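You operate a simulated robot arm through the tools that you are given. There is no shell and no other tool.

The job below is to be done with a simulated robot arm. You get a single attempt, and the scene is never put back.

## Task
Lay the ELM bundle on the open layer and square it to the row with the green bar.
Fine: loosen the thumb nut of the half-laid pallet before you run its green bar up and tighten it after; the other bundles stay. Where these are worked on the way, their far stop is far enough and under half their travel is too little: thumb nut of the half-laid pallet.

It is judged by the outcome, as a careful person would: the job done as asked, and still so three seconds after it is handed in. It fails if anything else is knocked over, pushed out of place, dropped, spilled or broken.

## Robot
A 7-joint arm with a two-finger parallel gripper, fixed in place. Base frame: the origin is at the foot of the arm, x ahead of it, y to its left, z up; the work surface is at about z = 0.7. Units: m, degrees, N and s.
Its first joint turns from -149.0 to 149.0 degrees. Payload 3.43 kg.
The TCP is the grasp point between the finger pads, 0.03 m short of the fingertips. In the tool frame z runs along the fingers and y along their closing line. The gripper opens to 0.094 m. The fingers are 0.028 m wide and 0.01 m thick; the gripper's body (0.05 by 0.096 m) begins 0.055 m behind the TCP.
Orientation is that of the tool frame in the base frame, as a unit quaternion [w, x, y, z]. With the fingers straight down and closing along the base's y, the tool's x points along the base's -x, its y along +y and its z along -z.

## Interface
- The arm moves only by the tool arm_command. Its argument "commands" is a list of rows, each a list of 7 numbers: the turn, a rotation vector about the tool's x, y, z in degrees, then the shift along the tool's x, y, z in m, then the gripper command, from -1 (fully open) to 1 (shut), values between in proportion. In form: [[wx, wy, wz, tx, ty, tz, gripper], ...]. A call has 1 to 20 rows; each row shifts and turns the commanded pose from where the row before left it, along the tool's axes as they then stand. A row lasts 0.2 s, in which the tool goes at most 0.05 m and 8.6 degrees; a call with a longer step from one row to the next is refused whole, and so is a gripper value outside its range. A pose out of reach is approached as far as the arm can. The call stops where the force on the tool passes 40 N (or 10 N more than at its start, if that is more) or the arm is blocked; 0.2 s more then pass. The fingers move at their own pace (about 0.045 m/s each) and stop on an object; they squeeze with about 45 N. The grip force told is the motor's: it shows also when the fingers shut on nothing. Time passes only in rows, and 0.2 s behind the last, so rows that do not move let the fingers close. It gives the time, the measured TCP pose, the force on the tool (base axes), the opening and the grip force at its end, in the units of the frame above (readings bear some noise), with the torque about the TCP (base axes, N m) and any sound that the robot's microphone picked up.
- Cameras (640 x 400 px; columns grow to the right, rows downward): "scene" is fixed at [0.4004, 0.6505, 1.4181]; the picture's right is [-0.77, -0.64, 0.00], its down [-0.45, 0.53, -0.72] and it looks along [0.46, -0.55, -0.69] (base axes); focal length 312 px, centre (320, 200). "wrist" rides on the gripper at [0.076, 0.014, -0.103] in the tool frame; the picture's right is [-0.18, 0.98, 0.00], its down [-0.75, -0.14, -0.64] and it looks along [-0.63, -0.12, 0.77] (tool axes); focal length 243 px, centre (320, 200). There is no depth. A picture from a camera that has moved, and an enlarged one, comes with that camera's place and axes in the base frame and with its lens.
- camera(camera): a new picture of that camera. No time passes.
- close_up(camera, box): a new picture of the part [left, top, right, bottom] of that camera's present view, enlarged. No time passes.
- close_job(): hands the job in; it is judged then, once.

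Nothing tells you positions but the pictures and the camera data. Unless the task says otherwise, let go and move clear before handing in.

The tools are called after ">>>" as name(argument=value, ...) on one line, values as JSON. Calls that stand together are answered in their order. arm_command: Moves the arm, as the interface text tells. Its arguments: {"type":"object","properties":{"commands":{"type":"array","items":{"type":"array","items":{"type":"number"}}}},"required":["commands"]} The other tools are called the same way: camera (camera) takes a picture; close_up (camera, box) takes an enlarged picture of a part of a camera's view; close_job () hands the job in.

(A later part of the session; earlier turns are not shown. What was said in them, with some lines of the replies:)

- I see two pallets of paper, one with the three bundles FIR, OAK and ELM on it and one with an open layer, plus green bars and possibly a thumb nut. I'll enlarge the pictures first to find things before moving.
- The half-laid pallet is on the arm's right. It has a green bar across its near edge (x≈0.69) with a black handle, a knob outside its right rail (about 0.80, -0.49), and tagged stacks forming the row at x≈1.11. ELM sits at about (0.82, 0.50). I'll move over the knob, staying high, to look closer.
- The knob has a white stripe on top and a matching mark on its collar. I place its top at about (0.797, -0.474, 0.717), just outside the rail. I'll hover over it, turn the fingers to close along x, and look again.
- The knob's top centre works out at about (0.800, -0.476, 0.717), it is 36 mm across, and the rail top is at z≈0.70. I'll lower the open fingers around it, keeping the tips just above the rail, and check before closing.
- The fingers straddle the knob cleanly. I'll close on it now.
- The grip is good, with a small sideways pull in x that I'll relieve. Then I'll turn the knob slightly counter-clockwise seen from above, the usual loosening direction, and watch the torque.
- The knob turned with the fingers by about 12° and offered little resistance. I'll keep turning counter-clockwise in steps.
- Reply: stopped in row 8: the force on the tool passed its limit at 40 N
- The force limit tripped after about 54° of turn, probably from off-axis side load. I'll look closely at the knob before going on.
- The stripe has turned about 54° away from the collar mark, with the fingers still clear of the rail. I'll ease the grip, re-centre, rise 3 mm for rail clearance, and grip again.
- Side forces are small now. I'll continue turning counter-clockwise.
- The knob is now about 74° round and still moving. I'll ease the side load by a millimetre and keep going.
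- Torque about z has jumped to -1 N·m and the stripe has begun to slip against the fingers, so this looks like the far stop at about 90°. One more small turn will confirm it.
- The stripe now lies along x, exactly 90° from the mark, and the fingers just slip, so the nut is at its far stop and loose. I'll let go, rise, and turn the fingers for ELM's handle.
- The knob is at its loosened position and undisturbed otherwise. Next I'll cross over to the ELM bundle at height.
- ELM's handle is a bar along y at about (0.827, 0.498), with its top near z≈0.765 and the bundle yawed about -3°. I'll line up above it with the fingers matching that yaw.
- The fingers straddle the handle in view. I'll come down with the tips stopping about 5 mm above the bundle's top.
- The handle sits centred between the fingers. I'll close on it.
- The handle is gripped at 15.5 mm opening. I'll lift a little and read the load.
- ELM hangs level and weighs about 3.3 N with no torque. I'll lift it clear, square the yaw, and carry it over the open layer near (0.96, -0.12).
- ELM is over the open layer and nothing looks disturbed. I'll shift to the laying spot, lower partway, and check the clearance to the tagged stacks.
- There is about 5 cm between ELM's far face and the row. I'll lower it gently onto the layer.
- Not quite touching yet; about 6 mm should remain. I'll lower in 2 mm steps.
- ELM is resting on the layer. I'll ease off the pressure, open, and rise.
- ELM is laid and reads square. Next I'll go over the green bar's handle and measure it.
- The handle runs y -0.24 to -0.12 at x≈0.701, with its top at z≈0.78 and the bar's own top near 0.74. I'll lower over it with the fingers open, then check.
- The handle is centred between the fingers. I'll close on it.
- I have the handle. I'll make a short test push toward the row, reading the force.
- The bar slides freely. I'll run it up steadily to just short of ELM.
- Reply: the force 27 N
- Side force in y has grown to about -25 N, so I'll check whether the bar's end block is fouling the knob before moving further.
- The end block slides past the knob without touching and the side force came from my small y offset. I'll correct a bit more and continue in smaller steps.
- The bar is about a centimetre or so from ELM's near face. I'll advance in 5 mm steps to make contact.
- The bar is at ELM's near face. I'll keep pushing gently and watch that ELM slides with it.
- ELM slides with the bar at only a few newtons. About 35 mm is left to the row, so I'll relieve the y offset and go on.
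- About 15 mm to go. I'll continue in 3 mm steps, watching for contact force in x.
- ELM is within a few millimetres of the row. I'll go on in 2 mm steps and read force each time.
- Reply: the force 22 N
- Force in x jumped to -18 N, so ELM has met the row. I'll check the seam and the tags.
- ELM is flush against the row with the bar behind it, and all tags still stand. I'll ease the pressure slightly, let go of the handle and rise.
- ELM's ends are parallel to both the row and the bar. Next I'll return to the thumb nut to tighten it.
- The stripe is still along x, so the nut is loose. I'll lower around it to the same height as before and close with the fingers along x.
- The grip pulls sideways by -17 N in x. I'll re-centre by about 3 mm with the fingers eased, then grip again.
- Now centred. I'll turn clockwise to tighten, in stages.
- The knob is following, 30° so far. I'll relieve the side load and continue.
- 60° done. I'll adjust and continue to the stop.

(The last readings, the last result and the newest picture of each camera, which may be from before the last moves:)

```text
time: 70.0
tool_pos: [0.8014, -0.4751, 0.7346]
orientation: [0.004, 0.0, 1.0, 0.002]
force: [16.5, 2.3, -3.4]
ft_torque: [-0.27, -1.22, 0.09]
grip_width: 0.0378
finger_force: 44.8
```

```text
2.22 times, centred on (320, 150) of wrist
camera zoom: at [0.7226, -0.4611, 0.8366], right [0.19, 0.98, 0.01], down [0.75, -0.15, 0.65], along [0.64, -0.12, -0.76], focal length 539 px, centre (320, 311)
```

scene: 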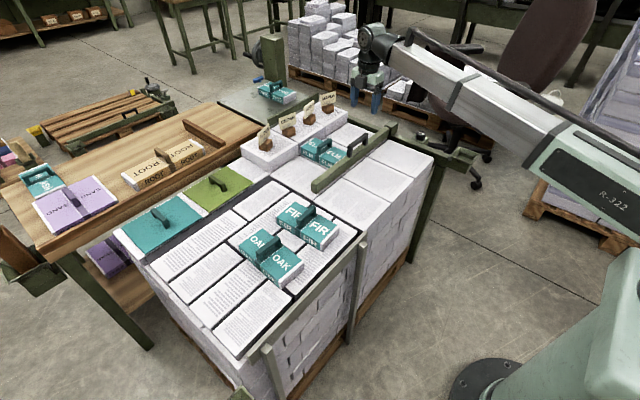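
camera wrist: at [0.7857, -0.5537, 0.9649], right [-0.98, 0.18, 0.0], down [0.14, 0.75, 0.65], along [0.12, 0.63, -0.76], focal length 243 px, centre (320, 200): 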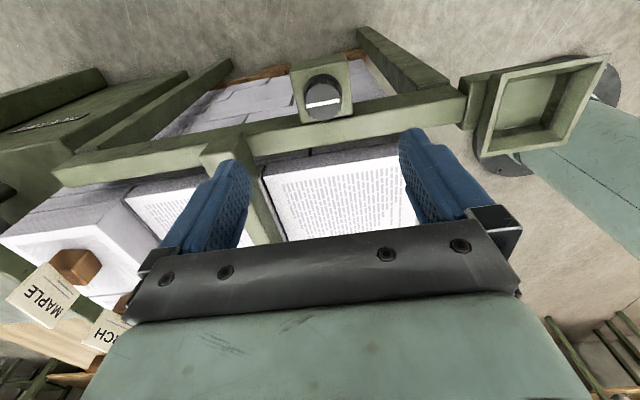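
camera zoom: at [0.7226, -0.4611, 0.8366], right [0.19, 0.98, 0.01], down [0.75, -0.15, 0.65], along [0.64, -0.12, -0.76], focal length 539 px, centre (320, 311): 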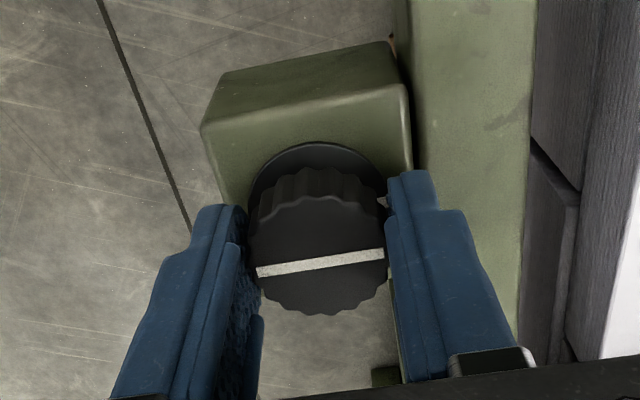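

The stripe is nearly back in line with the collar mark. I'll turn a few degrees more to seat it against the stop.

>>> arm_command(commands=[[0, 0, 0, -0.002, 0, 0, 1], [0, 0, 4, 0, 0, 0, 1], [0, 0, 4, 0, 0, 0, 1], [0, 0, 0, 0, 0, 0, 1]])

>>> close_up(camera="wrist", box=[220, 60, 420, 240])

```text
time: 71.0
tool_pos: [0.7998, -0.4741, 0.7346]
orientation: [0.001, 0.071, 0.997, 0.001]
force: [-5.4, -2.5, -1.1]
ft_torque: [-0.18, 0.54, 0.35]
grip_width: 0.0376
finger_force: 44.8
```

```text
2.22 times, centred on (320, 150) of wrist
camera zoom: at [0.7253, -0.4506, 0.837], right [0.32, 0.95, 0.0], down [0.72, -0.25, 0.64], along [0.61, -0.2, -0.77], focal length 539 px, centre (320, 311)
```

zoom: 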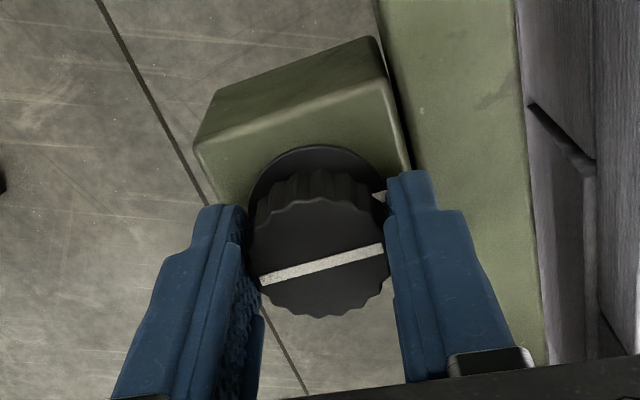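

Resisting torque appears and the stripe is slipping against the fingers, so the stop is reached. One more small turn to be sure it is seated.

>>> arm_command(commands=[[0, 0, 3, 0, 0, 0, 1], [0, 0, 3, 0, 0, 0, 1], [0, 0, 0, 0, 0, 0, 1]])

>>> close_up(camera="wrist", box=[220, 60, 420, 240])

```text
time: 71.8
tool_pos: [0.8015, -0.4757, 0.735]
orientation: [0.003, 0.123, 0.992, 0.001]
force: [-0.1, -9.3, -3.5]
ft_torque: [-0.28, 0.12, 1.01]
grip_width: 0.0375
finger_force: 45.3
```

```text
2.22 times, centred on (320, 150) of wrist
camera zoom: at [0.7293, -0.4435, 0.8368], right [0.42, 0.91, 0.01], down [0.69, -0.32, 0.65], along [0.59, -0.27, -0.76], focal length 539 px, centre (320, 311)
```

zoom: 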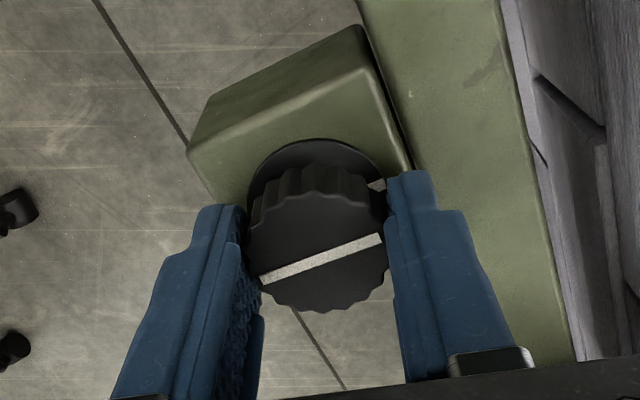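

The nut is hard against its tight stop, with 1 N·m resisting. I'll open and rise straight up.

>>> arm_command(commands=[[0, 0, 0, 0, 0, 0, -0.2], [0, 0, 0, 0, 0, 0, -0.2], [0, 0, 0, 0, 0, -0.008, -0.2], [0, 0, 0, 0, 0, -0.03, -0.2], [0, 0, 0, 0, 0, -0.04, -0.2], [0, 0, 0, 0, 0, -0.04, -0.2], [0, 0, 0, 0, 0, -0.04, -0.5], [0, 0, 0, 0, 0, -0.04, -0.5], [0, 0, 0, 0, 0, 0, -0.5]])

>>> camera(camera="wrist")

>>> camera(camera="scene")

>>> close_up(camera="scene", box=[370, 90, 490, 180])

>>> close_up(camera="scene", box=[230, 80, 430, 205])

```text
time: 73.8
tool_pos: [0.8023, -0.4754, 0.934]
orientation: [0.002, 0.121, 0.993, 0.002]
force: [0.1, 0.7, 0.3]
ft_torque: [-0.01, 0.0, 0.0]
grip_width: 0.0706
finger_force: 0.1
```

```text
taken
camera wrist: at [0.7296, -0.4447, 1.0363], right [0.42, 0.91, 0.01], down [0.69, -0.32, 0.64], along [0.59, -0.26, -0.76], focal length 243 px, centre (320, 200)
```

wrist: 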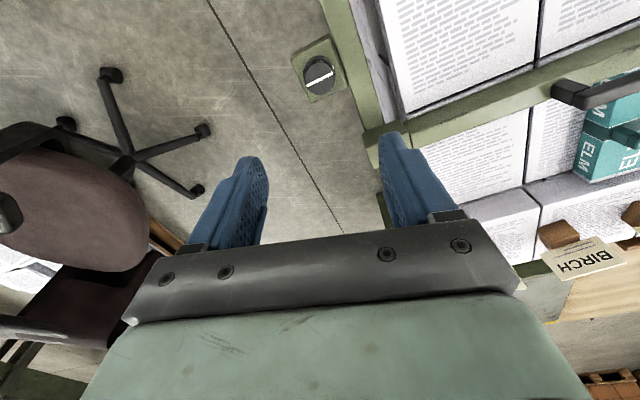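

```text
taken
```

scene: 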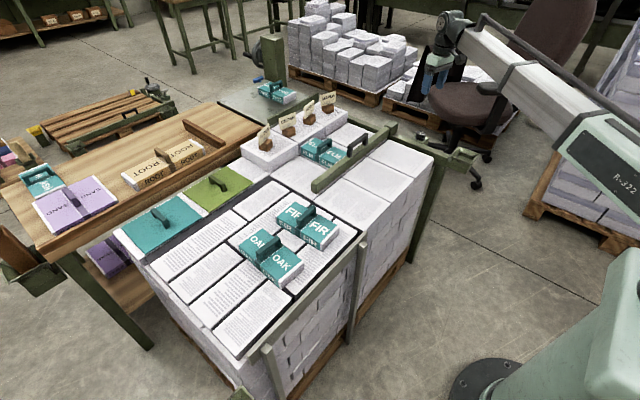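

```text
4.44 times, centred on (430, 135) of scene
camera zoom: at [0.4004, 0.6505, 1.4181], right [-0.77, -0.64, 0.0], down [-0.45, 0.53, -0.72], along [0.46, -0.55, -0.69], focal length 1386 px, centre (-169, 489)
```

zoom: 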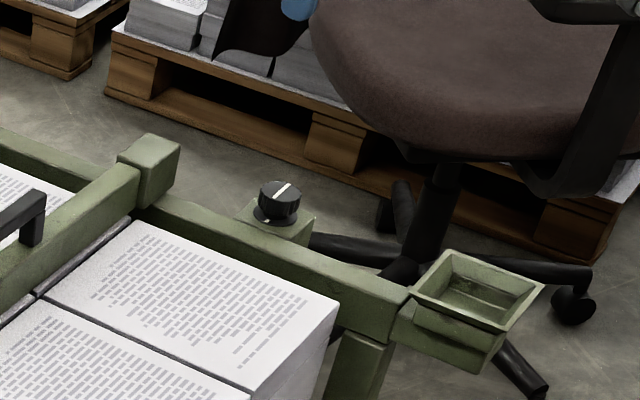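

```text
3.20 times, centred on (330, 142) of scene
camera zoom: at [0.4004, 0.6505, 1.4181], right [-0.77, -0.64, 0.0], down [-0.45, 0.53, -0.72], along [0.46, -0.55, -0.69], focal length 998 px, centre (288, 384)
```

zoom: 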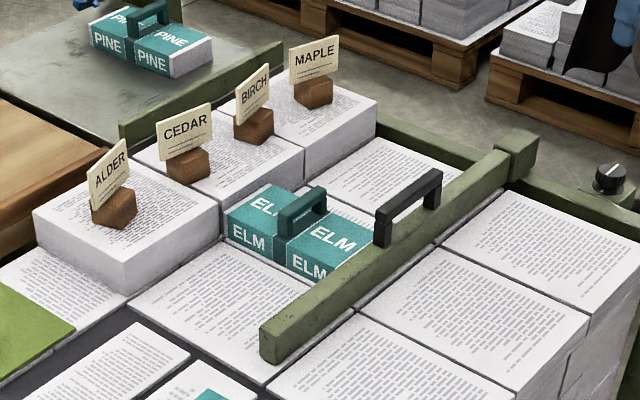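

ELM lies flat on the open layer, flush to the row with the green bar snug behind it. The nut is back at its tight mark, FIR, OAK and every tag are where they were, and the arm is clear, so I'm handing the job in.

>>> close_job()

```text
The job is handed in.
```

The ELM bundle is on the open layer, pushed flush and square against the row with the green bar, and the job is handed in. I have not seen the judge's verdict.

- **Thumb nut:** I turned it about 90° to its far stop before moving the bar. Afterwards I turned it back to its tight stop, with the stripe lined up with the collar mark again.
- **Green bar:** I ran it up by its handle until ELM met the row, which showed as about 18 N in the push direction. The bar now sits right behind ELM.
- **Everything else:** In the last pictures FIR, OAK and all four name tags look to be where they started, and the gripper was open and clear of everything.

ELM sits against the CEDAR stack, near the middle of the row, because the task didn't name a place along it.
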